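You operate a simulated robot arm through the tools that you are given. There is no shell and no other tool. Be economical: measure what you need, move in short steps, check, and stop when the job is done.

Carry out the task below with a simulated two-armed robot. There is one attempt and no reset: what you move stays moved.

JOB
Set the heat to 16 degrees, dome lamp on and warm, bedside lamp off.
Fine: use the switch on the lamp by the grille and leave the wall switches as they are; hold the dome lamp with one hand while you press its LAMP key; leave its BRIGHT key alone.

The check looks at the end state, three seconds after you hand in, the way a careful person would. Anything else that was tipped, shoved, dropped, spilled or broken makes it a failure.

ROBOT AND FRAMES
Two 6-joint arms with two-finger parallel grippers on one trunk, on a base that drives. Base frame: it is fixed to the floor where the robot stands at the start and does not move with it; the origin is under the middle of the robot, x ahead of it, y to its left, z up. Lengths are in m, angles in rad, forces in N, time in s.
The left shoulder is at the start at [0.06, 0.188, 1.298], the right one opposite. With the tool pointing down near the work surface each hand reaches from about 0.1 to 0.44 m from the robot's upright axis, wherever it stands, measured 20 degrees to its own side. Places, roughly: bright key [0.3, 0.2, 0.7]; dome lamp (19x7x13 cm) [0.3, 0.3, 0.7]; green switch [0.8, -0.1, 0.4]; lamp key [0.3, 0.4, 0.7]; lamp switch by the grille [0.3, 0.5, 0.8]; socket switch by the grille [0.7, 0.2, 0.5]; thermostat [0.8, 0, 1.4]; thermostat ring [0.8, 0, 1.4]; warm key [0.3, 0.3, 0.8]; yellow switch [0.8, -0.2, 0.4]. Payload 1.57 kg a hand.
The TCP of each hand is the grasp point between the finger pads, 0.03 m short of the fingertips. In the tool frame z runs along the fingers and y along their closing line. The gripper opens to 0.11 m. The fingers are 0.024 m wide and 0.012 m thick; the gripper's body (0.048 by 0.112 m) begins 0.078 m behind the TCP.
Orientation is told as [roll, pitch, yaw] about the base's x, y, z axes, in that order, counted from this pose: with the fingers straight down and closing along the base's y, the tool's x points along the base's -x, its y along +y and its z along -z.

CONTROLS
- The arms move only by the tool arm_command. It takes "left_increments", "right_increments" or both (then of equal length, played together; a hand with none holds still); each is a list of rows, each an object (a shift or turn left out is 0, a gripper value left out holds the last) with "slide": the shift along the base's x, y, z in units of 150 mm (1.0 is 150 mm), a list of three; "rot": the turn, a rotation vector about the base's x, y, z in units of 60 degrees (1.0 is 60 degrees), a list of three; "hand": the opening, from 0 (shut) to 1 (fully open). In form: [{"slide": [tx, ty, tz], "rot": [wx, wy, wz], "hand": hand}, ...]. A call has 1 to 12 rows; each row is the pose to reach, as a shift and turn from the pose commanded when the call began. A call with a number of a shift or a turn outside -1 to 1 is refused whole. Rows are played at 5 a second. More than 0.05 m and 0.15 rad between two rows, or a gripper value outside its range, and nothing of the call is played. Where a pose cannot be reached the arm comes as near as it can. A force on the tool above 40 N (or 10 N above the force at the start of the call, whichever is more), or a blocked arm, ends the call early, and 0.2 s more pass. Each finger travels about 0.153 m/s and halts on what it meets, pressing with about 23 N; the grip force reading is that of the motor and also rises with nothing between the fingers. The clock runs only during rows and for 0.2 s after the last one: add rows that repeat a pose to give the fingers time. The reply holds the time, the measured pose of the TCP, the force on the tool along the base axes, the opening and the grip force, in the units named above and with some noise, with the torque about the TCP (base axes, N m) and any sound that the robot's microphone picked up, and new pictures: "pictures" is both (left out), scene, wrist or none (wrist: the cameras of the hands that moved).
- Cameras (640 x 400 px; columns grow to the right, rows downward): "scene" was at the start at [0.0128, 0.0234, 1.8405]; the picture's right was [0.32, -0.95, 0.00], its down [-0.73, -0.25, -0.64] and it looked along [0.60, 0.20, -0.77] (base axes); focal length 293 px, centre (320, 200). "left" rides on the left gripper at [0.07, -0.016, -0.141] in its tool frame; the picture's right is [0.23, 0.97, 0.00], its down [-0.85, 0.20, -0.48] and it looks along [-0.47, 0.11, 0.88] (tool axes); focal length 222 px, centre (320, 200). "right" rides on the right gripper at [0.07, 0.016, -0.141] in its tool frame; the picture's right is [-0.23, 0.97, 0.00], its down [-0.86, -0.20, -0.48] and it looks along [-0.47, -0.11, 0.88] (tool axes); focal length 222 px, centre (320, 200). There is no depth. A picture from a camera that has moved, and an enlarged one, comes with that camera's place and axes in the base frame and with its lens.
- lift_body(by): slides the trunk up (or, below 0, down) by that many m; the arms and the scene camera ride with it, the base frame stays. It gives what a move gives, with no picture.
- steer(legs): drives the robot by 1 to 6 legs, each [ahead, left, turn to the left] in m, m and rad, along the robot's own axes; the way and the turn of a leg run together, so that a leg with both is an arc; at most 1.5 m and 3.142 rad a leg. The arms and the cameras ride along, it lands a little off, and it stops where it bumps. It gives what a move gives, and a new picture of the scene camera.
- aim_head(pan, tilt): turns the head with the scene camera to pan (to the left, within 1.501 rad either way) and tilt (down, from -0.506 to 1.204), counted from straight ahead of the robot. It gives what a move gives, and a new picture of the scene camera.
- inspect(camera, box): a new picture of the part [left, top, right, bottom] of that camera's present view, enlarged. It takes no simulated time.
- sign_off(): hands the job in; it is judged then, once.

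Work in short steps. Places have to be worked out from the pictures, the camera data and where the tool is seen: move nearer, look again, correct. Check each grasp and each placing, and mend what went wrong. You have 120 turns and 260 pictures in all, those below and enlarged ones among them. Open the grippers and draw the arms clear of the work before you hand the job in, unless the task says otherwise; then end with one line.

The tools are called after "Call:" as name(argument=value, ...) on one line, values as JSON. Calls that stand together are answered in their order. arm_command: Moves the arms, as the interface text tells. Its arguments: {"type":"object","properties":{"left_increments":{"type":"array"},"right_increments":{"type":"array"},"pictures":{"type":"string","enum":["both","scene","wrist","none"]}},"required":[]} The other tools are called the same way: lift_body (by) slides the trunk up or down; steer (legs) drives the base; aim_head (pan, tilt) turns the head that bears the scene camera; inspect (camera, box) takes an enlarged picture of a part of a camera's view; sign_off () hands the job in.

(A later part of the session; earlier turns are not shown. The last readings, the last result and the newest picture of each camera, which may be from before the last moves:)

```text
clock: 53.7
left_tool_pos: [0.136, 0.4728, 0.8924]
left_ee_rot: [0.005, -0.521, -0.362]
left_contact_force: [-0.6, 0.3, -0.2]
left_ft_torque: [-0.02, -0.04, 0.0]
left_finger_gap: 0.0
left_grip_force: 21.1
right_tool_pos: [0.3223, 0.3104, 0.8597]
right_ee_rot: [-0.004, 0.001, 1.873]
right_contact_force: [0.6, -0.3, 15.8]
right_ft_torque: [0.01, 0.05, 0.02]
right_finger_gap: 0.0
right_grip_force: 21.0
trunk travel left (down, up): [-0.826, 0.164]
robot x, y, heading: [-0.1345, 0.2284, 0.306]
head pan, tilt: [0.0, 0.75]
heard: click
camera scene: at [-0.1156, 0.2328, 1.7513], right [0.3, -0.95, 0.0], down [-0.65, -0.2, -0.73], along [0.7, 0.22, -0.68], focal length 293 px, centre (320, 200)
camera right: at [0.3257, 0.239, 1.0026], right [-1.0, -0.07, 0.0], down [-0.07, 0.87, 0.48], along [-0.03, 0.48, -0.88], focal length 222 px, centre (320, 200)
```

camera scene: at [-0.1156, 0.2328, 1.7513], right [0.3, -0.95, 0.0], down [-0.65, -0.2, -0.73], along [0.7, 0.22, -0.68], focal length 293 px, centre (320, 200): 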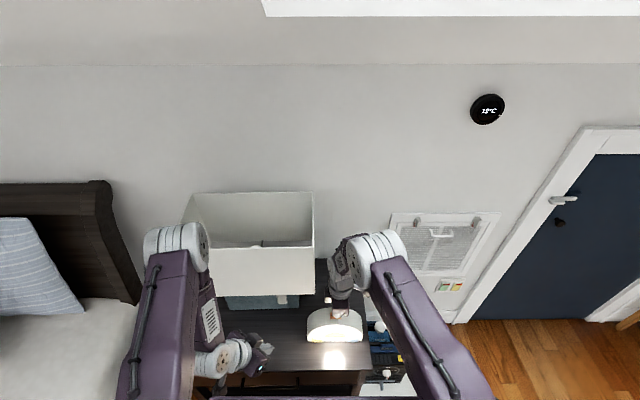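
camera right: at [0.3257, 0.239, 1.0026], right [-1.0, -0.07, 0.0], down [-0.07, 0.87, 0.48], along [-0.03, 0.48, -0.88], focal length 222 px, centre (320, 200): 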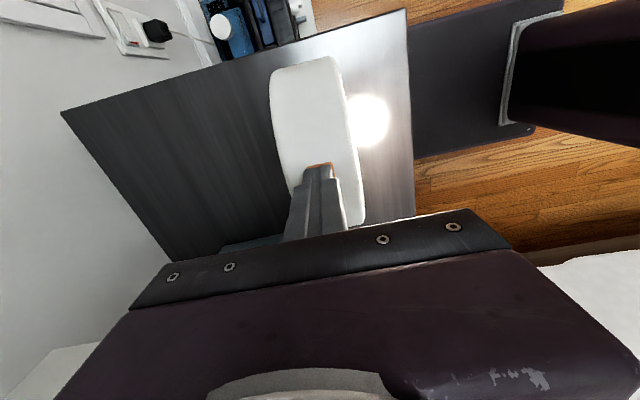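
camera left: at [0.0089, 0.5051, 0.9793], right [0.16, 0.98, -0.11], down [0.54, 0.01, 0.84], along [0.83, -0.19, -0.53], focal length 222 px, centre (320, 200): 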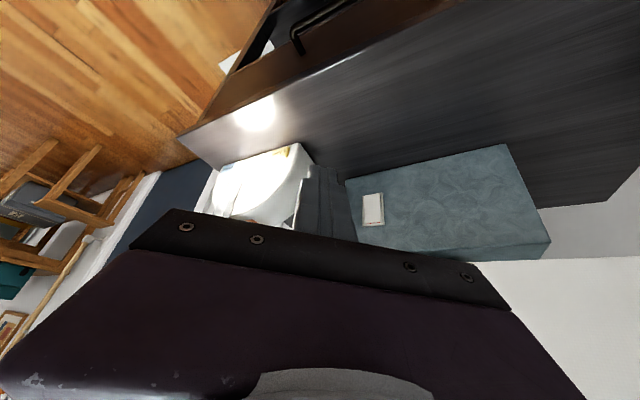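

Click heard. I raise the hand well clear and check the light colour.

Call:
arm_command(right_increments=[{"slide": [0, -0.1, 0.25]}, {"slide": [0, -0.1, 0.5]}, {"slide": [0, -0.1, 0.75]}, {"slide": [0, -0.1, 1.0]}], pictures="both")

Call:
inspect(camera="scene", box=[272, 280, 400, 400])

```text
clock: 54.7
left_tool_pos: [0.1373, 0.4737, 0.8914]
left_ee_rot: [0.005, -0.521, -0.364]
left_contact_force: [0.4, 0.9, 0.3]
left_ft_torque: [0.01, 0.02, 0.0]
left_finger_gap: 0.0001
left_grip_force: 21.2
right_tool_pos: [0.3212, 0.2939, 1.0099]
right_ee_rot: [0.001, 0.0, 1.876]
right_contact_force: [0.2, -1.0, 0.1]
right_ft_torque: [0.04, 0.0, -0.01]
right_finger_gap: 0.0
right_grip_force: 21.9
trunk travel left (down, up): [-0.826, 0.164]
robot x, y, heading: [-0.1374, 0.2246, 0.311]
head pan, tilt: [0.0, 0.75]
camera scene: at [-0.114, 0.2328, 1.7509], right [0.3, -0.95, 0.0], down [-0.65, -0.2, -0.73], along [0.7, 0.22, -0.68], focal length 293 px, centre (320, 200)
camera right: at [0.3257, 0.2237, 1.152], right [-1.0, -0.07, 0.0], down [-0.07, 0.88, 0.48], along [-0.03, 0.48, -0.88], focal length 222 px, centre (320, 200)
```

scene: 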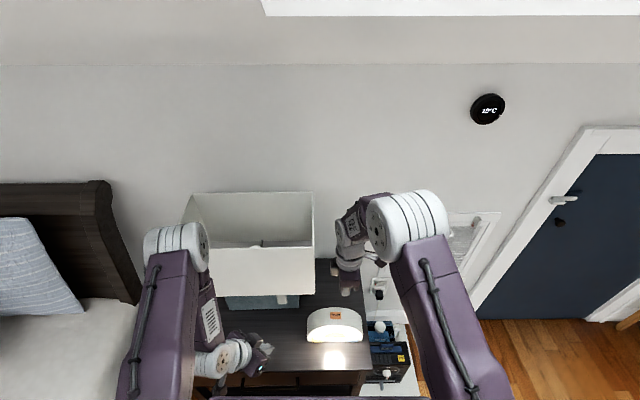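
right: 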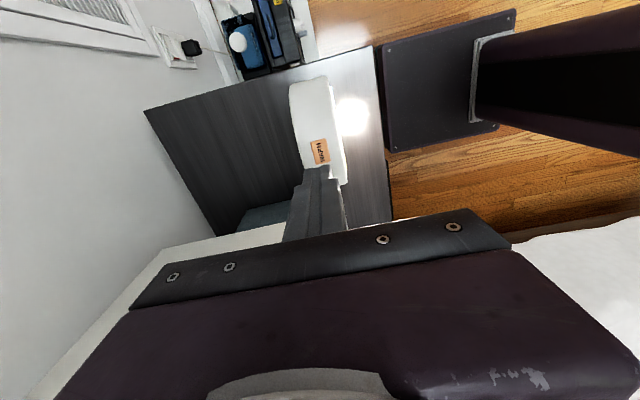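

```text
3.33 times, centred on (336, 340) of scene
camera zoom: at [-0.114, 0.2328, 1.7509], right [0.3, -0.95, 0.0], down [-0.65, -0.2, -0.73], along [0.7, 0.22, -0.68], focal length 977 px, centre (267, -267)
```

zoom: 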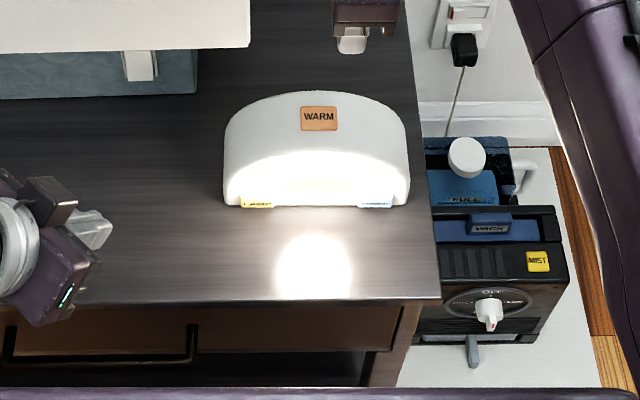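

Colour is ambiguous; I zoom in on panel and light spot.

Call:
inspect(camera="scene", box=[312, 316, 360, 372])

Call:
inspect(camera="left", box=[160, 60, 340, 240])

```text
7.14 times, centred on (336, 344) of scene
camera zoom: at [-0.114, 0.2328, 1.7509], right [0.3, -0.95, 0.0], down [-0.65, -0.2, -0.73], along [0.7, 0.22, -0.68], focal length 2093 px, centre (206, -829)
```

zoom: 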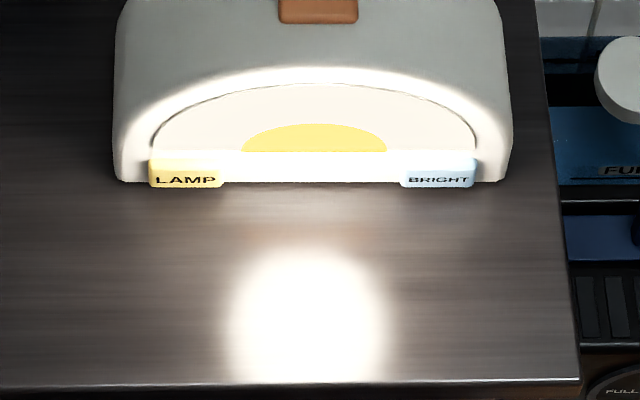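

```text
2.22 times, centred on (250, 150) of left
camera zoom: at [0.009, 0.5038, 0.9793], right [0.16, 0.98, -0.11], down [0.54, 0.01, 0.84], along [0.83, -0.19, -0.53], focal length 494 px, centre (476, 311)
```

zoom: 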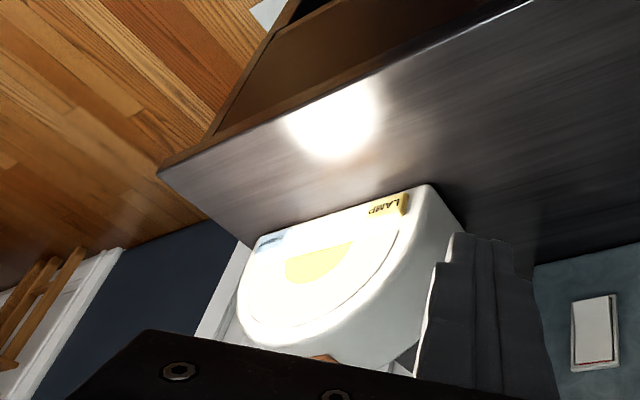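

The panel now shows a yellow half-disc, probably the warm mark, but I have no cool reference. A cheap check: press WARM once more and compare, then set it as needed.

Call:
arm_command(right_increments=[{"slide": [0, 0.1, -0.25]}, {"slide": [0, 0.1, -0.5]}, {"slide": [0, 0.1, -0.75]}, {"slide": [0, 0.1, -0.9]}, {"slide": [0, 0.1, -0.96]}, {"slide": [0, 0.1, -1.0]}, {"slide": [0, 0.1, -0.75]}, {"slide": [0, 0.05, -0.5]}, {"slide": [0, 0.0, -0.25]}, {"slide": [0, 0, 0]}], pictures="none")

Call:
inspect(camera="scene", box=[312, 316, 360, 372])

```text
clock: 56.9
left_tool_pos: [0.1373, 0.4727, 0.8922]
left_ee_rot: [0.005, -0.519, -0.362]
left_contact_force: [0.4, 0.6, -1.1]
left_ft_torque: [0.0, 0.03, -0.03]
left_finger_gap: 0.0
left_grip_force: 21.6
right_tool_pos: [0.3206, 0.296, 1.0098]
right_ee_rot: [0.001, 0.003, 1.875]
right_contact_force: [-0.2, 0.9, 0.2]
right_ft_torque: [0.0, -0.01, 0.02]
right_finger_gap: 0.0002
right_grip_force: 20.9
trunk travel left (down, up): [-0.826, 0.164]
robot x, y, heading: [-0.1322, 0.2278, 0.307]
head pan, tilt: [0.0, 0.75]
heard: click
```

```text
7.14 times, centred on (336, 344) of scene
camera zoom: at [-0.1142, 0.2336, 1.7509], right [0.3, -0.95, 0.0], down [-0.65, -0.2, -0.73], along [0.7, 0.22, -0.68], focal length 2093 px, centre (206, -829)
```

zoom: 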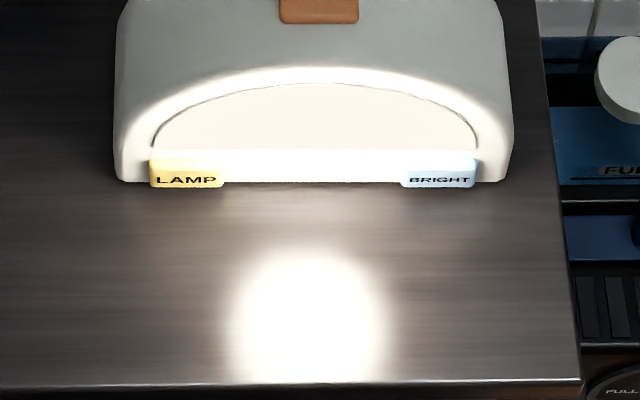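

Confirmed: without the yellow half-disc is cool; with it is warm. I press WARM once more.

Call:
arm_command(right_increments=[{"slide": [0, 0.1, -0.25]}, {"slide": [0, 0.1, -0.5]}, {"slide": [0, 0.1, -0.75]}, {"slide": [0, 0.1, -0.9]}, {"slide": [0, 0.1, -0.96]}, {"slide": [0, 0.1, -1.0]}, {"slide": [0, 0.1, -0.75]}, {"slide": [0, 0.05, -0.5]}, {"slide": [0, 0.0, -0.25]}, {"slide": [0, 0, 0]}], pictures="none")

Call:
inspect(camera="scene", box=[312, 316, 360, 372])

```text
clock: 59.1
left_tool_pos: [0.1371, 0.4745, 0.8915]
left_ee_rot: [0.006, -0.521, -0.361]
left_contact_force: [-0.4, -0.4, -0.9]
left_ft_torque: [0.01, 0.03, -0.03]
left_finger_gap: 0.0
left_grip_force: 21.4
right_tool_pos: [0.3216, 0.2941, 1.0072]
right_ee_rot: [0.001, 0.001, 1.874]
right_contact_force: [-0.2, -0.7, 0.4]
right_ft_torque: [0.0, 0.01, -0.02]
right_finger_gap: 0.0
right_grip_force: 21.0
trunk travel left (down, up): [-0.826, 0.164]
robot x, y, heading: [-0.1365, 0.2295, 0.302]
head pan, tilt: [0.0, 0.75]
heard: click
```

```text
7.14 times, centred on (336, 344) of scene
camera zoom: at [-0.1141, 0.2335, 1.7509], right [0.3, -0.95, 0.0], down [-0.65, -0.2, -0.73], along [0.7, 0.22, -0.68], focal length 2093 px, centre (206, -829)
```

zoom: 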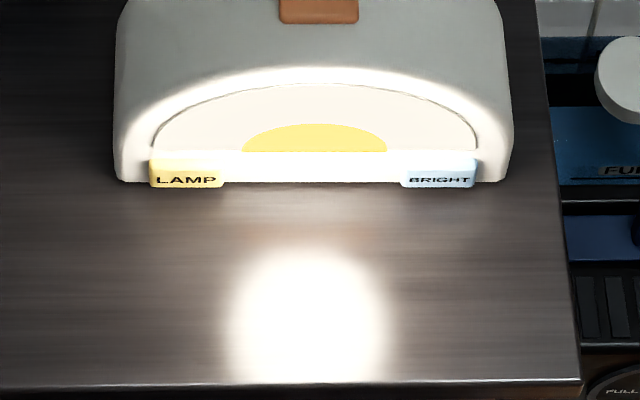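

Dome is on and warm. Next the thermostat, estimated at about (0.785, 0.013, 1.36): I raise the trunk, back off, and drive right.

Call:
lift_body(by=0.15)

Call:
steer(legs=[[-0.12, 0, 0], [0, -0.42, 0]])

```text
clock: 60.8
left_tool_pos: [0.1383, 0.473, 1.0415]
left_ee_rot: [0.006, -0.522, -0.36]
left_contact_force: [0.0, 0.1, 0.5]
left_ft_torque: [0.0, 0.02, -0.01]
left_finger_gap: 0.0
left_grip_force: 20.8
right_tool_pos: [0.3209, 0.295, 1.1575]
right_ee_rot: [0.001, 0.0, 1.874]
right_contact_force: [-1.0, 0.3, 0.0]
right_ft_torque: [-0.01, 0.03, 0.01]
right_finger_gap: 0.0
right_grip_force: 21.7
trunk travel left (down, up): [-0.976, 0.014]
robot x, y, heading: [-0.1339, 0.2255, 0.309]
head pan, tilt: [0.0, 0.75]
```

```text
clock: 64.3
left_tool_pos: [0.1492, 0.0371, 1.0408]
left_ee_rot: [0.004, -0.522, -0.361]
left_contact_force: [0.3, 0.6, -0.2]
left_ft_torque: [-0.01, 0.01, -0.02]
left_finger_gap: 0.0001
left_grip_force: 21.2
right_tool_pos: [0.3328, -0.1424, 1.1584]
right_ee_rot: [-0.002, 0.002, 1.874]
right_contact_force: [-0.2, 0.4, 0.3]
right_ft_torque: [-0.02, 0.01, 0.0]
right_finger_gap: 0.0
right_grip_force: 21.3
trunk travel left (down, up): [-0.976, 0.014]
robot x, y, heading: [-0.1269, -0.2123, 0.305]
head pan, tilt: [0.0, 0.75]
camera scene: at [-0.1031, -0.2023, 1.901], right [0.3, -0.95, 0.0], down [-0.65, -0.21, -0.73], along [0.7, 0.22, -0.68], focal length 293 px, centre (320, 200)
```

scene: 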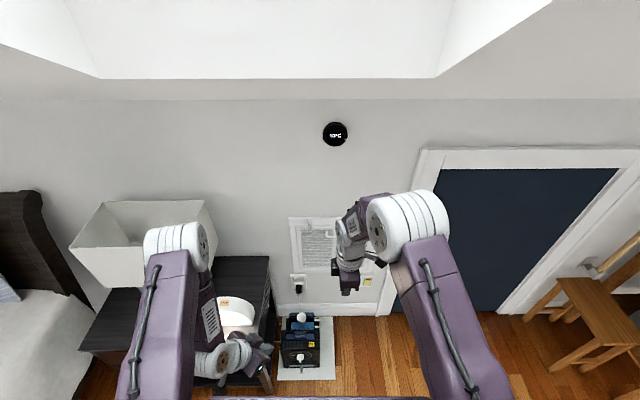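

Clear path; the mat in front is at f≈0.37. I first turn the right hand back to neutral yaw while raising it.

Call:
arm_command(right_increments=[{"slide": [0, 0, 0.12], "rot": [0, 0, -0.125]}, {"slide": [0, 0, 0.25], "rot": [0, 0, -0.25]}, {"slide": [0, 0, 0.38], "rot": [0, 0, -0.375]}, {"slide": [0, 0, 0.5], "rot": [0, 0, -0.5]}, {"slide": [0, 0, 0.62], "rot": [0, 0, -0.625]}, {"slide": [0, 0, 0.75], "rot": [0, 0, -0.75]}, {"slide": [0, 0, 0.88], "rot": [0, 0, -0.875]}, {"slide": [0, 0, 1.0], "rot": [0, 0, -1.0]}], pictures="none")

Call:
arm_command(right_increments=[{"slide": [0, 0, 0], "rot": [0, 0, -0.125], "hand": 0.5}, {"slide": [0, 0, 0], "rot": [0, 0, -0.25], "hand": 1}, {"slide": [0, 0, 0], "rot": [0, 0, -0.375], "hand": 1}, {"slide": [0, 0, 0], "rot": [0, 0, -0.5], "hand": 1}], pictures="none")

Call:
arm_command(right_increments=[{"slide": [0.05, 0.016, 0.04], "rot": [0.036, -0.114, 0]}, {"slide": [0.1, 0.03, 0.08], "rot": [0.072, -0.228, 0]}, {"slide": [0.15, 0.047, 0.12], "rot": [0.108, -0.342, 0]}, {"slide": [0.2, 0.063, 0.16], "rot": [0.144, -0.456, 0]}, {"slide": [0.25, 0.08, 0.2], "rot": [0.18, -0.57, 0]}, {"slide": [0.3, 0.095, 0.24], "rot": [0.216, -0.684, 0]}, {"slide": [0.35, 0.11, 0.28], "rot": [0.252, -0.798, 0]}, {"slide": [0.4, 0.126, 0.32], "rot": [0.288, -0.912, 0]}], pictures="scene")

```text
clock: 66.1
left_tool_pos: [0.1492, 0.0349, 1.0409]
left_ee_rot: [0.005, -0.521, -0.361]
left_contact_force: [-0.8, -0.4, -0.2]
left_ft_torque: [0.0, -0.02, -0.02]
left_finger_gap: 0.0
left_grip_force: 21.0
right_tool_pos: [0.3323, -0.1445, 1.3081]
right_ee_rot: [-0.001, 0.0, 0.824]
right_contact_force: [-0.2, 0.4, -0.2]
right_ft_torque: [-0.02, 0.03, -0.01]
right_finger_gap: 0.0001
right_grip_force: 21.3
trunk travel left (down, up): [-0.976, 0.014]
robot x, y, heading: [-0.1237, -0.2089, 0.304]
head pan, tilt: [0.0, 0.75]
```

```text
clock: 67.1
left_tool_pos: [0.1496, 0.0354, 1.0421]
left_ee_rot: [0.004, -0.521, -0.36]
left_contact_force: [-1.2, 1.4, 0.2]
left_ft_torque: [-0.03, -0.02, -0.01]
left_finger_gap: 0.0
left_grip_force: 20.7
right_tool_pos: [0.334, -0.1437, 1.3076]
right_ee_rot: [-0.002, -0.001, 0.3]
right_contact_force: [0.5, -0.6, -0.1]
right_ft_torque: [0.01, -0.02, 0.03]
right_finger_gap: 0.1098
right_grip_force: 0.0
trunk travel left (down, up): [-0.976, 0.014]
robot x, y, heading: [-0.1249, -0.21, 0.304]
head pan, tilt: [0.0, 0.75]
```

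```text
clock: 68.9
left_tool_pos: [0.1499, 0.0358, 1.0412]
left_ee_rot: [0.004, -0.52, -0.362]
left_contact_force: [0.1, 0.4, 0.1]
left_ft_torque: [0.01, 0.0, -0.02]
left_finger_gap: 0.0001
left_grip_force: 20.5
right_tool_pos: [0.3926, -0.124, 1.3558]
right_ee_rot: [0.003, -1.002, 0.3]
right_contact_force: [0.1, -0.5, -0.6]
right_ft_torque: [0.01, -0.03, -0.02]
right_finger_gap: 0.1099
right_grip_force: 0.1
right hand out of reach, approached as far as the arm can: row 6, 7
trunk travel left (down, up): [-0.976, 0.014]
robot x, y, heading: [-0.1234, -0.21, 0.302]
head pan, tilt: [0.0, 0.75]
camera scene: at [-0.1019, -0.2048, 1.901], right [0.3, -0.95, 0.0], down [-0.65, -0.2, -0.73], along [0.7, 0.22, -0.68], focal length 293 px, centre (320, 200)
```

scene: 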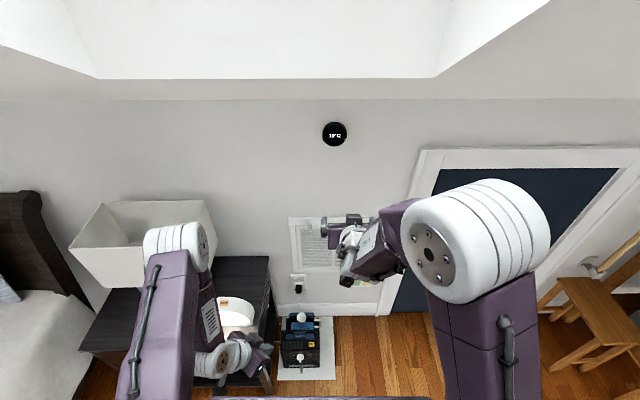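

Continue pitching to horizontal while extending forward.

Call:
arm_command(right_increments=[{"slide": [0.1, 0.055, 0.02], "rot": [0.033, -0.104, 0]}, {"slide": [0.19, 0.11, 0.04], "rot": [0.065, -0.208, 0]}, {"slide": [0.28, 0.165, 0.06], "rot": [0.098, -0.311, 0]}, {"slide": [0.38, 0.22, 0.08], "rot": [0.13, -0.415, 0]}, {"slide": [0.473, 0.275, 0.08], "rot": [0.163, -0.519, 0]}, {"slide": [0.473, 0.275, 0.08], "rot": [0.163, -0.519, 0]}], pictures="both")

```text
clock: 70.3
left_tool_pos: [0.1501, 0.035, 1.0413]
left_ee_rot: [0.006, -0.52, -0.361]
left_contact_force: [-0.1, -0.2, 0.0]
left_ft_torque: [0.02, -0.01, -0.02]
left_finger_gap: 0.0
left_grip_force: 21.0
right_tool_pos: [0.4707, -0.0702, 1.3761]
right_ee_rot: [-1.398, -1.56, 1.694]
right_contact_force: [-0.8, 0.5, 0.0]
right_ft_torque: [0.0, 0.01, -0.03]
right_finger_gap: 0.1099
right_grip_force: 0.0
right hand out of reach, approached as far as the arm can: row 4, 5, 6
trunk travel left (down, up): [-0.976, 0.014]
robot x, y, heading: [-0.1253, -0.208, 0.305]
head pan, tilt: [0.0, 0.75]
camera scene: at [-0.102, -0.2056, 1.901], right [0.3, -0.95, 0.0], down [-0.65, -0.2, -0.73], along [0.7, 0.22, -0.68], focal length 293 px, centre (320, 200)
camera right: at [0.3296, -0.0978, 1.3085], right [-0.29, 0.93, 0.22], down [-0.4, -0.32, 0.86], along [0.87, 0.16, 0.47], focal length 222 px, centre (320, 200)
```

scene: 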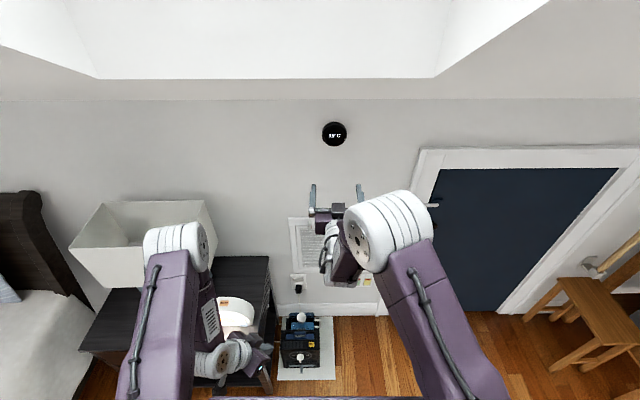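
right: 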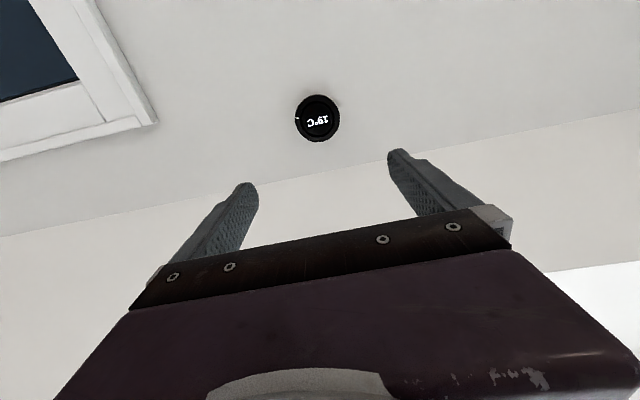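

The hand is level and in line with the thermostat (l≈-0.217, z≈1.372). I drive forward 0.22 m, stopping the tips several cm before it.

Call:
steer(legs=[[0.22, 0, 0]])

Call:
inspect(camera="right", box=[0, 0, 640, 400])

```text
clock: 72.0
left_tool_pos: [0.3571, 0.0997, 1.0419]
left_ee_rot: [0.007, -0.525, -0.364]
left_contact_force: [-0.6, 0.1, -0.7]
left_ft_torque: [-0.03, -0.02, 0.03]
left_finger_gap: 0.0001
left_grip_force: 21.1
right_tool_pos: [0.6753, -0.0063, 1.3797]
right_ee_rot: [-1.617, -1.561, 1.913]
right_contact_force: [-1.2, -0.1, 0.0]
right_ft_torque: [0.0, -0.01, 0.02]
right_finger_gap: 0.11
right_grip_force: 0.1
trunk travel left (down, up): [-0.976, 0.014]
robot x, y, heading: [0.0848, -0.1447, 0.304]
head pan, tilt: [0.0, 0.75]
camera scene: at [0.103, -0.1412, 1.9011], right [0.3, -0.95, 0.0], down [-0.65, -0.2, -0.73], along [0.7, 0.22, -0.68], focal length 293 px, centre (320, 200)
```

scene: 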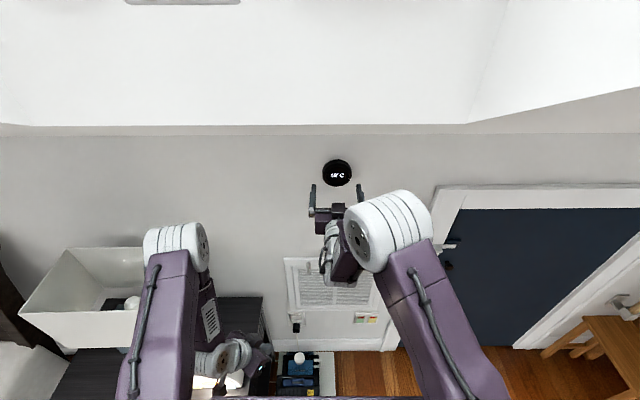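

```text
1.00 times, centred on (320, 200) of right
camera zoom: at [0.5364, -0.0331, 1.3104], right [-0.29, 0.93, 0.22], down [-0.4, -0.32, 0.86], along [0.87, 0.16, 0.47], focal length 222 px, centre (320, 200)
```

zoom: 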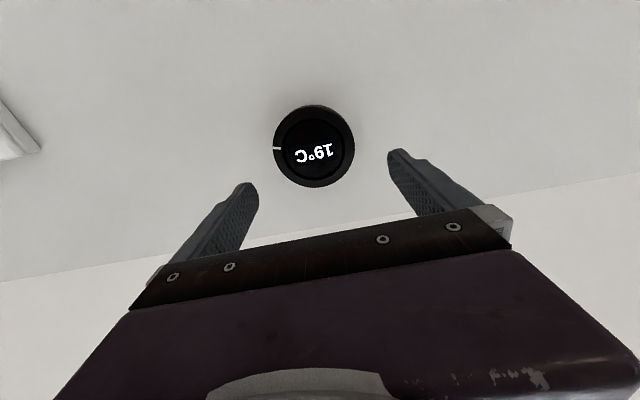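

Triangulating again: dial face centre at f≈0.757, l≈-0.217, z≈1.3775, diameter ~0.09. I centre and advance so the tips stop just short of the face.

Call:
arm_command(right_increments=[{"slide": [0.12, 0.01, -0.013]}, {"slide": [0.24, 0.04, -0.013]}, {"slide": [0.36, 0.07, -0.013]}, {"slide": [0.46, 0.093, -0.013]}, {"slide": [0.46, 0.093, -0.013]}], pictures="both")

```text
clock: 73.2
left_tool_pos: [0.36, 0.1016, 1.0413]
left_ee_rot: [0.004, -0.52, -0.363]
left_contact_force: [-0.8, 0.8, 0.0]
left_ft_torque: [0.01, 0.02, -0.04]
left_finger_gap: 0.0
left_grip_force: 21.1
right_tool_pos: [0.7496, 0.0072, 1.3754]
right_ee_rot: [-1.296, -1.561, 1.593]
right_contact_force: [-0.6, 0.2, 0.3]
right_ft_torque: [0.0, 0.01, -0.02]
right_finger_gap: 0.1104
right_grip_force: 0.0
trunk travel left (down, up): [-0.976, 0.014]
robot x, y, heading: [0.087, -0.1445, 0.303]
head pan, tilt: [0.0, 0.75]
camera scene: at [0.1081, -0.1397, 1.901], right [0.3, -0.95, 0.0], down [-0.65, -0.2, -0.73], along [0.7, 0.22, -0.68], focal length 293 px, centre (320, 200)
camera right: at [0.6093, -0.0183, 1.307], right [-0.29, 0.93, 0.22], down [-0.4, -0.32, 0.86], along [0.87, 0.16, 0.46], focal length 222 px, centre (320, 200)
```

scene: 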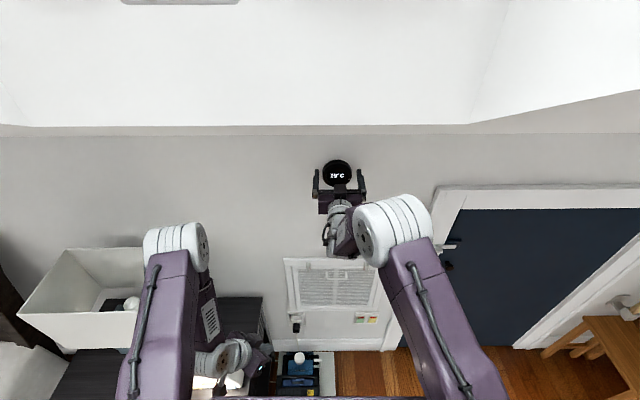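
right: 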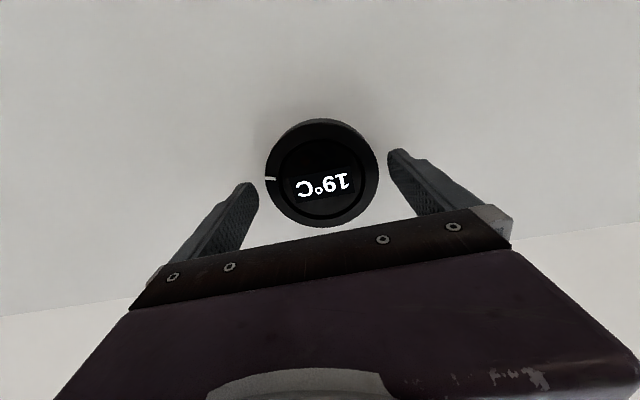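

Centring looks right: the dial sits between the fingertips with even gaps. I advance 2.5 cm over the ring.

Call:
arm_command(right_increments=[{"slide": [0.05, 0.016, 0]}, {"slide": [0.1, 0.031, 0]}, {"slide": [0.16, 0.05, 0]}, {"slide": [0.16, 0.05, 0]}], pictures="wrist")

Call:
inspect(camera="scene", box=[290, 140, 386, 200])

```text
clock: 74.1
left_tool_pos: [0.3516, 0.0968, 1.0449]
left_ee_rot: [0.013, -0.526, -0.367]
left_contact_force: [-0.5, -0.1, 0.2]
left_ft_torque: [-0.01, 0.0, 0.0]
left_finger_gap: 0.0001
left_grip_force: 21.1
right_tool_pos: [0.7601, 0.0123, 1.3743]
right_ee_rot: [-0.981, -1.554, 1.282]
right_contact_force: [-27.6, -11.4, 4.1]
right_ft_torque: [0.5, -0.32, 1.75]
right_finger_gap: 0.1079
right_grip_force: 0.1
trunk travel left (down, up): [-0.976, 0.014]
robot x, y, heading: [0.086, -0.1444, 0.302]
head pan, tilt: [0.0, 0.75]
stopped in row 4 (right hand): the force on the tool passed its limit (the readings are from after the stop); the commanded pose is now the measured one
camera right: at [0.619, -0.0151, 1.3078], right [-0.29, 0.93, 0.21], down [-0.39, -0.32, 0.86], along [0.87, 0.17, 0.46], focal length 222 px, centre (320, 200)
```

right: 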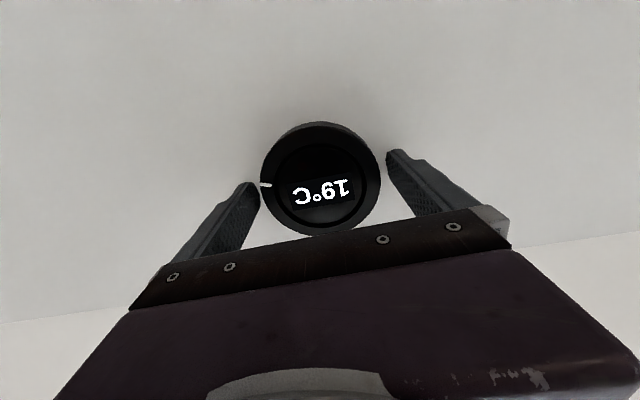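

```text
6.67 times, centred on (338, 170) of scene
camera zoom: at [0.0934, -0.1459, 1.9015], right [0.3, -0.95, 0.0], down [-0.65, -0.2, -0.74], along [0.7, 0.22, -0.68], focal length 1954 px, centre (200, 400)
```

zoom: 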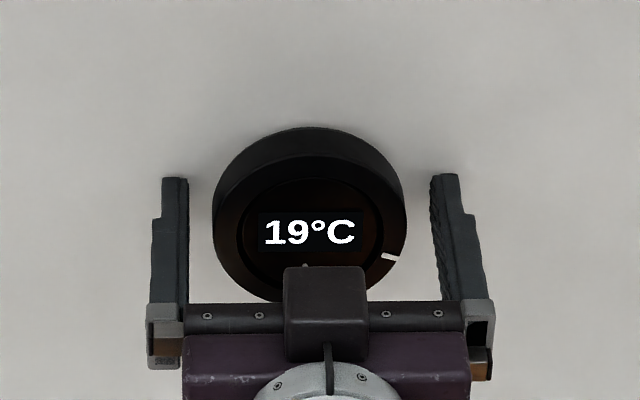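

The tips met the wall beside the ring. I back off 6 mm and close onto the ring.

Call:
arm_command(right_increments=[{"slide": [-0.04, -0.013, 0]}, {"slide": [-0.04, -0.013, 0]}, {"slide": [-0.04, -0.013, 0], "hand": 0.85}, {"slide": [-0.04, -0.013, 0], "hand": 0.7}, {"slide": [-0.04, -0.013, 0], "hand": 0.6}, {"slide": [-0.04, -0.013, 0], "hand": 0.6}], pictures="none")

Call:
inspect(camera="scene", box=[290, 140, 386, 200])

```text
clock: 75.5
left_tool_pos: [0.3555, 0.1001, 1.0427]
left_ee_rot: [0.007, -0.524, -0.364]
left_contact_force: [0.0, 0.5, 0.0]
left_ft_torque: [-0.04, 0.01, -0.03]
left_finger_gap: 0.0
left_grip_force: 21.2
right_tool_pos: [0.7589, 0.0139, 1.3707]
right_ee_rot: [-0.84, -1.546, 1.144]
right_contact_force: [-17.0, -1.0, -0.1]
right_ft_torque: [-0.06, -0.25, 1.78]
right_finger_gap: 0.0892
right_grip_force: 13.4
trunk travel left (down, up): [-0.976, 0.014]
robot x, y, heading: [0.088, -0.1446, 0.304]
head pan, tilt: [0.0, 0.75]
```

```text
6.67 times, centred on (338, 170) of scene
camera zoom: at [0.1003, -0.1395, 1.901], right [0.3, -0.95, 0.0], down [-0.65, -0.2, -0.73], along [0.7, 0.22, -0.68], focal length 1954 px, centre (200, 400)
```

zoom: 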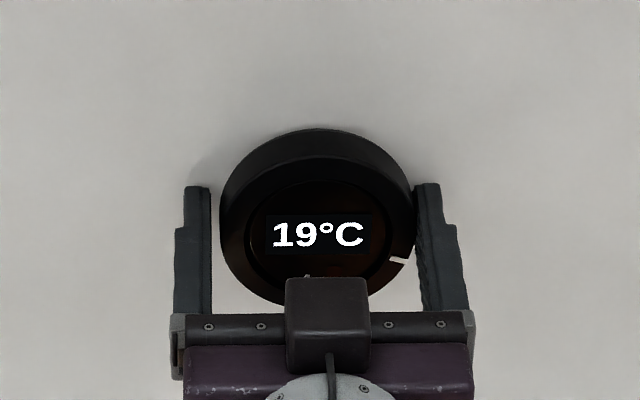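

Right finger touches, left doesn't, and there is still 17 N against the wall. I reopen, back off 1 cm, shift 3 mm right and close again.

Call:
arm_command(right_increments=[{"hand": 1}, {"slide": [-0.055, -0.04, 0.02], "hand": 1}, {"slide": [-0.055, -0.04, 0.02], "hand": 1}, {"slide": [-0.055, -0.04, 0.02], "hand": 0.8}, {"slide": [-0.055, -0.04, 0.02], "hand": 0.6}, {"slide": [-0.055, -0.04, 0.02], "hand": 0.6}, {"slide": [-0.055, -0.04, 0.02], "hand": 0.6}], pictures="wrist")

Call:
inspect(camera="scene", box=[290, 140, 386, 200])

```text
clock: 77.1
left_tool_pos: [0.3599, 0.1018, 1.0406]
left_ee_rot: [0.003, -0.522, -0.362]
left_contact_force: [0.1, 0.4, -0.1]
left_ft_torque: [0.04, -0.01, 0.03]
left_finger_gap: 0.0002
left_grip_force: 21.1
right_tool_pos: [0.7548, 0.0127, 1.3729]
right_ee_rot: [-0.817, -1.547, 1.122]
right_contact_force: [-2.5, 8.4, 3.7]
right_ft_torque: [0.0, 0.06, 1.61]
right_finger_gap: 0.0857
right_grip_force: 44.8
trunk travel left (down, up): [-0.976, 0.014]
robot x, y, heading: [0.0843, -0.146, 0.303]
head pan, tilt: [0.0, 0.75]
camera right: at [0.6141, -0.0161, 1.3064], right [-0.29, 0.93, 0.21], down [-0.39, -0.31, 0.87], along [0.88, 0.17, 0.45], focal length 222 px, centre (320, 200)
```

right: 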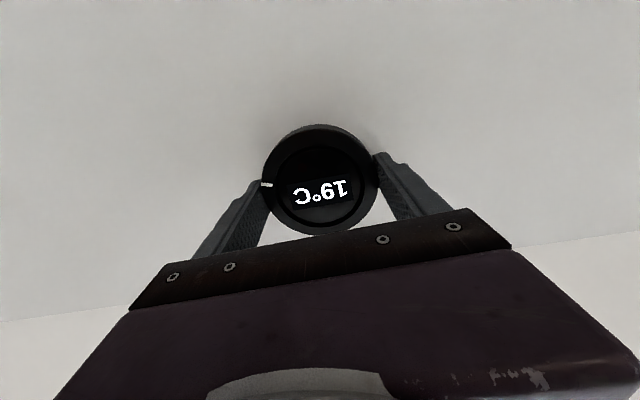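

```text
6.67 times, centred on (338, 170) of scene
camera zoom: at [0.1067, -0.1358, 1.901], right [0.3, -0.95, 0.0], down [-0.65, -0.21, -0.73], along [0.7, 0.22, -0.68], focal length 1954 px, centre (200, 400)
```

zoom: 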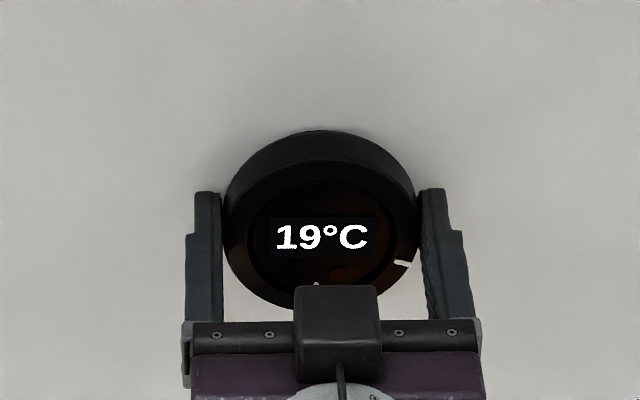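

Both fingers now grip the ring (0.086 m). I turn it counter-clockwise about 16° to see the response.

Call:
arm_command(right_increments=[{"rot": [-0.09, -0.028, 0]}, {"rot": [-0.18, -0.055, 0]}, {"rot": [-0.258, -0.079, 0]}, {"rot": [-0.258, -0.079, 0]}], pictures="none")

Call:
inspect(camera="scene", box=[290, 140, 386, 200])

```text
clock: 78.1
left_tool_pos: [0.3591, 0.1036, 1.0412]
left_ee_rot: [0.001, -0.522, -0.361]
left_contact_force: [-0.3, -0.2, 0.3]
left_ft_torque: [0.01, 0.0, -0.02]
left_finger_gap: 0.0001
left_grip_force: 21.4
right_tool_pos: [0.7542, 0.0127, 1.3721]
right_ee_rot: [-1.514, -1.269, 1.813]
right_contact_force: [-3.4, 10.5, 5.0]
right_ft_torque: [0.12, -0.37, 1.38]
right_finger_gap: 0.086
right_grip_force: 44.6
trunk travel left (down, up): [-0.976, 0.014]
robot x, y, heading: [0.0867, -0.1424, 0.302]
head pan, tilt: [0.0, 0.75]
```

```text
6.67 times, centred on (338, 170) of scene
camera zoom: at [0.1059, -0.1348, 1.9011], right [0.3, -0.95, 0.0], down [-0.65, -0.21, -0.73], along [0.7, 0.22, -0.68], focal length 1954 px, centre (200, 400)
```

zoom: 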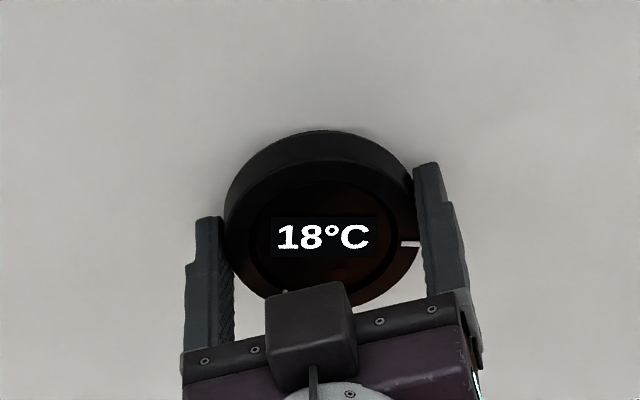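

Counter-clockwise lowers it: 18 °C. I continue another ~16°.

Call:
arm_command(right_increments=[{"rot": [-0.09, -0.028, 0]}, {"rot": [-0.18, -0.055, 0]}, {"rot": [-0.258, -0.079, 0]}, {"rot": [-0.258, -0.079, 0]}], pictures="none")

Call:
inspect(camera="scene", box=[290, 140, 386, 200])

```text
clock: 79.1
left_tool_pos: [0.3592, 0.1032, 1.0412]
left_ee_rot: [0.001, -0.522, -0.362]
left_contact_force: [1.4, -0.7, 0.2]
left_ft_torque: [0.0, -0.04, 0.0]
left_finger_gap: 0.0
left_grip_force: 21.0
right_tool_pos: [0.7552, 0.0115, 1.3731]
right_ee_rot: [-1.541, -0.986, 1.837]
right_contact_force: [-2.8, 11.6, 7.6]
right_ft_torque: [0.15, -0.3, 0.77]
right_finger_gap: 0.0859
right_grip_force: 45.3
trunk travel left (down, up): [-0.976, 0.014]
robot x, y, heading: [0.0865, -0.1456, 0.301]
head pan, tilt: [0.0, 0.75]
```

```text
6.67 times, centred on (338, 170) of scene
camera zoom: at [0.1058, -0.1346, 1.9011], right [0.3, -0.95, 0.0], down [-0.65, -0.21, -0.73], along [0.7, 0.22, -0.68], focal length 1954 px, centre (200, 400)
```

zoom: 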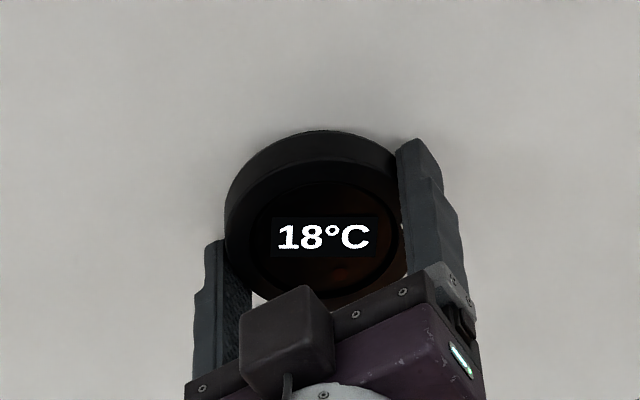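

Still 18 °C at 32°; continue turning.

Call:
arm_command(right_increments=[{"rot": [-0.09, -0.028, 0]}, {"rot": [-0.18, -0.055, 0]}, {"rot": [-0.258, -0.079, 0]}, {"rot": [-0.258, -0.079, 0]}], pictures="none")

Call:
inspect(camera="scene", box=[290, 140, 386, 200])

```text
clock: 80.1
left_tool_pos: [0.3583, 0.1029, 1.0421]
left_ee_rot: [0.0, -0.522, -0.36]
left_contact_force: [0.1, 0.1, -0.2]
left_ft_torque: [0.0, 0.01, -0.01]
left_finger_gap: 0.0
left_grip_force: 20.9
right_tool_pos: [0.7557, 0.0118, 1.373]
right_ee_rot: [-1.551, -0.703, 1.846]
right_contact_force: [-2.8, 11.2, 5.8]
right_ft_torque: [0.0, -0.02, 0.55]
right_finger_gap: 0.086
right_grip_force: 44.9
trunk travel left (down, up): [-0.976, 0.014]
robot x, y, heading: [0.0872, -0.1435, 0.3]
head pan, tilt: [0.0, 0.75]
```

```text
6.67 times, centred on (338, 170) of scene
camera zoom: at [0.1061, -0.1344, 1.901], right [0.3, -0.95, 0.0], down [-0.65, -0.21, -0.73], along [0.7, 0.22, -0.68], focal length 1954 px, centre (200, 400)
```

zoom: 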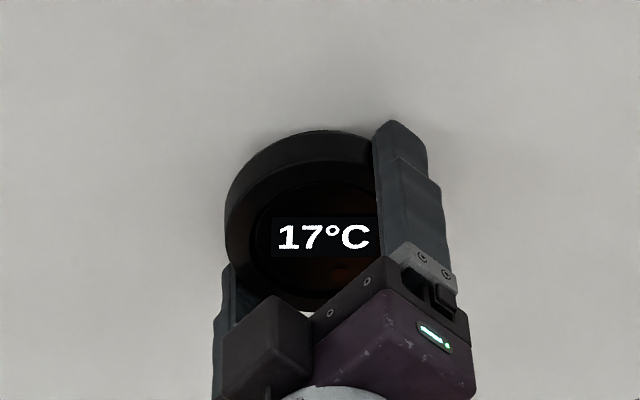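

17 °C at 48°. Continue another 16°.

Call:
arm_command(right_increments=[{"rot": [-0.09, -0.028, 0]}, {"rot": [-0.18, -0.055, 0]}, {"rot": [-0.258, -0.079, 0]}, {"rot": [-0.258, -0.079, 0]}], pictures="none")

Call:
inspect(camera="scene", box=[290, 140, 386, 200])

```text
clock: 81.1
left_tool_pos: [0.3597, 0.1036, 1.0409]
left_ee_rot: [0.002, -0.523, -0.362]
left_contact_force: [-0.3, -0.7, -0.2]
left_ft_torque: [0.03, 0.02, 0.0]
left_finger_gap: 0.0
left_grip_force: 21.1
right_tool_pos: [0.7549, 0.0131, 1.3728]
right_ee_rot: [-1.558, -0.421, 1.848]
right_contact_force: [-4.1, 11.5, 3.3]
right_ft_torque: [0.27, -0.57, 0.0]
right_finger_gap: 0.0858
right_grip_force: 45.7
trunk travel left (down, up): [-0.976, 0.014]
robot x, y, heading: [0.0886, -0.1473, 0.307]
head pan, tilt: [0.0, 0.75]
```

```text
6.67 times, centred on (338, 170) of scene
camera zoom: at [0.1059, -0.1343, 1.901], right [0.3, -0.95, 0.0], down [-0.65, -0.21, -0.73], along [0.7, 0.22, -0.68], focal length 1954 px, centre (200, 400)
```

zoom: 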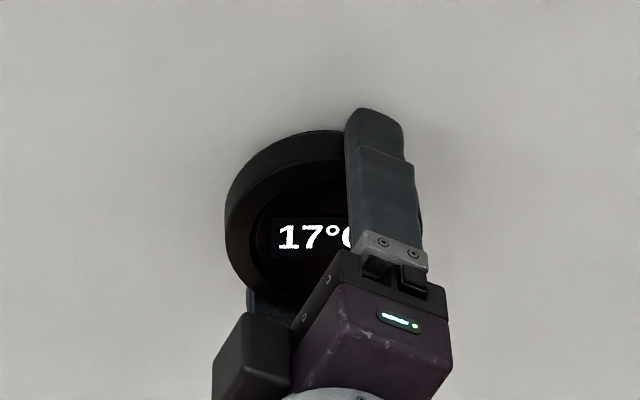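

Still 17 °C at 64°; continue.

Call:
arm_command(right_increments=[{"rot": [-0.09, -0.028, 0]}, {"rot": [-0.18, -0.055, 0]}, {"rot": [-0.258, -0.079, 0]}, {"rot": [-0.258, -0.079, 0]}], pictures="wrist")

Call:
inspect(camera="scene", box=[290, 140, 386, 200])

```text
clock: 82.1
left_tool_pos: [0.3582, 0.1036, 1.042]
left_ee_rot: [0.002, -0.523, -0.361]
left_contact_force: [0.2, 0.4, 0.2]
left_ft_torque: [0.0, -0.02, 0.0]
left_finger_gap: 0.0
left_grip_force: 21.6
right_tool_pos: [0.7551, 0.0123, 1.3718]
right_ee_rot: [-1.564, -0.139, 1.85]
right_contact_force: [-3.1, 11.7, 0.2]
right_ft_torque: [0.46, -1.42, -0.02]
right_finger_gap: 0.086
right_grip_force: 45.1
trunk travel left (down, up): [-0.976, 0.014]
robot x, y, heading: [0.0835, -0.1427, 0.302]
head pan, tilt: [0.0, 0.75]
camera right: at [0.637, -0.0907, 1.3486], right [-0.11, 0.34, -0.93], down [-0.68, 0.66, 0.32], along [0.72, 0.67, 0.17], focal length 222 px, centre (320, 200)
```

right: 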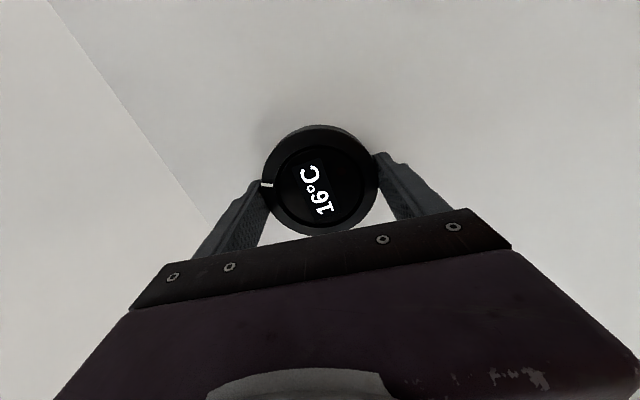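

```text
6.67 times, centred on (338, 170) of scene
camera zoom: at [0.106, -0.1344, 1.901], right [0.3, -0.95, 0.0], down [-0.65, -0.21, -0.73], along [0.7, 0.22, -0.68], focal length 1954 px, centre (200, 400)
```

zoom: 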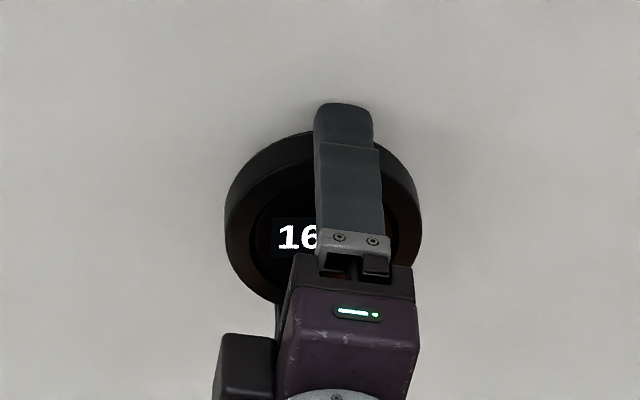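

16 °C reached near 80°, so about 30° per degree. I turn ~9° more to sit mid-step, then check.

Call:
arm_command(right_increments=[{"rot": [-0.075, -0.023, 0]}, {"rot": [-0.145, -0.044, 0]}, {"rot": [-0.145, -0.044, 0]}], pictures="wrist")

```text
clock: 82.9
left_tool_pos: [0.3583, 0.1025, 1.0411]
left_ee_rot: [0.003, -0.521, -0.362]
left_contact_force: [0.5, -0.6, 0.1]
left_ft_torque: [-0.04, 0.01, 0.01]
left_finger_gap: 0.0003
left_grip_force: 21.5
right_tool_pos: [0.7552, 0.0125, 1.373]
right_ee_rot: [-1.567, 0.02, 1.849]
right_contact_force: [-5.4, 11.0, -2.4]
right_ft_torque: [0.57, -1.8, 0.2]
right_finger_gap: 0.0857
right_grip_force: 45.0
trunk travel left (down, up): [-0.976, 0.014]
robot x, y, heading: [0.0867, -0.1472, 0.303]
head pan, tilt: [0.0, 0.75]
camera right: at [0.638, -0.0936, 1.3591], right [-0.06, 0.2, -0.98], down [-0.7, 0.69, 0.18], along [0.72, 0.69, 0.1], focal length 222 px, centre (320, 200)
```

right: 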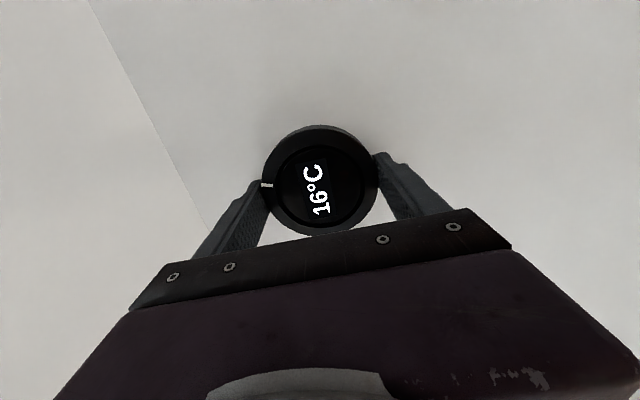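

Reads 16 °C. I open the gripper and retreat straight back from the wall.

Call:
arm_command(right_increments=[{"hand": 0.85}, {"hand": 1}, {"hand": 1}, {"slide": [-0.15, -0.047, 0]}, {"slide": [-0.35, -0.11, 0]}, {"slide": [-0.6, -0.19, 0]}, {"slide": [-0.85, -0.27, 0]}], pictures="wrist")

Call:
inspect(camera="scene", box=[290, 140, 386, 200])

```text
clock: 84.5
left_tool_pos: [0.3586, 0.0995, 1.0428]
left_ee_rot: [0.004, -0.519, -0.363]
left_contact_force: [-0.4, -0.3, -0.4]
left_ft_torque: [0.04, -0.01, -0.01]
left_finger_gap: 0.0
left_grip_force: 21.1
right_tool_pos: [0.6291, -0.0331, 1.3738]
right_ee_rot: [-1.569, 0.015, 1.85]
right_contact_force: [-0.4, 0.3, -0.5]
right_ft_torque: [0.02, -0.01, 0.01]
right_finger_gap: 0.1103
right_grip_force: 0.0
trunk travel left (down, up): [-0.976, 0.014]
robot x, y, heading: [0.0849, -0.149, 0.304]
head pan, tilt: [0.0, 0.75]
camera right: at [0.5115, -0.1394, 1.3589], right [-0.06, 0.2, -0.98], down [-0.7, 0.69, 0.19], along [0.72, 0.69, 0.1], focal length 222 px, centre (320, 200)
```

right: 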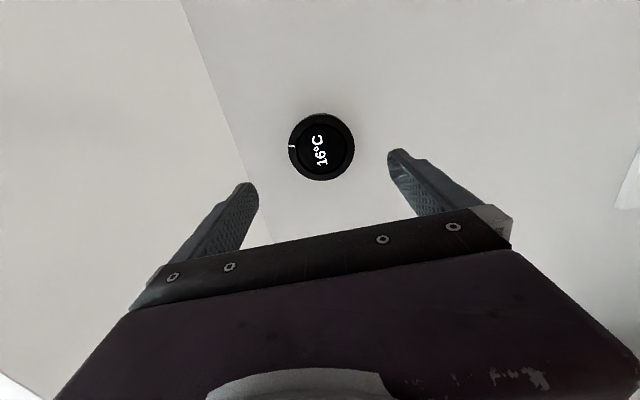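

```text
6.67 times, centred on (338, 170) of scene
camera zoom: at [0.1072, -0.1401, 1.901], right [0.3, -0.95, 0.0], down [-0.65, -0.2, -0.73], along [0.7, 0.22, -0.68], focal length 1954 px, centre (200, 400)
```

zoom: 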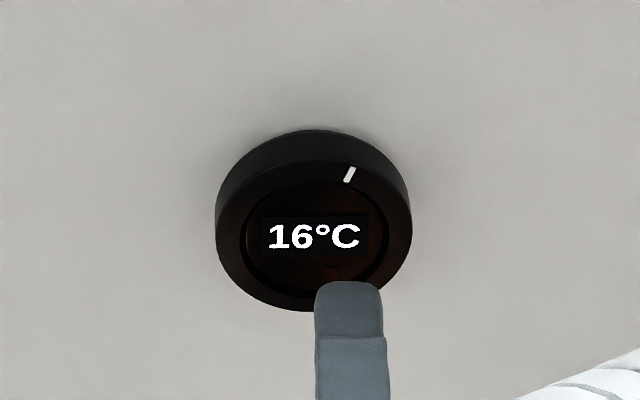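

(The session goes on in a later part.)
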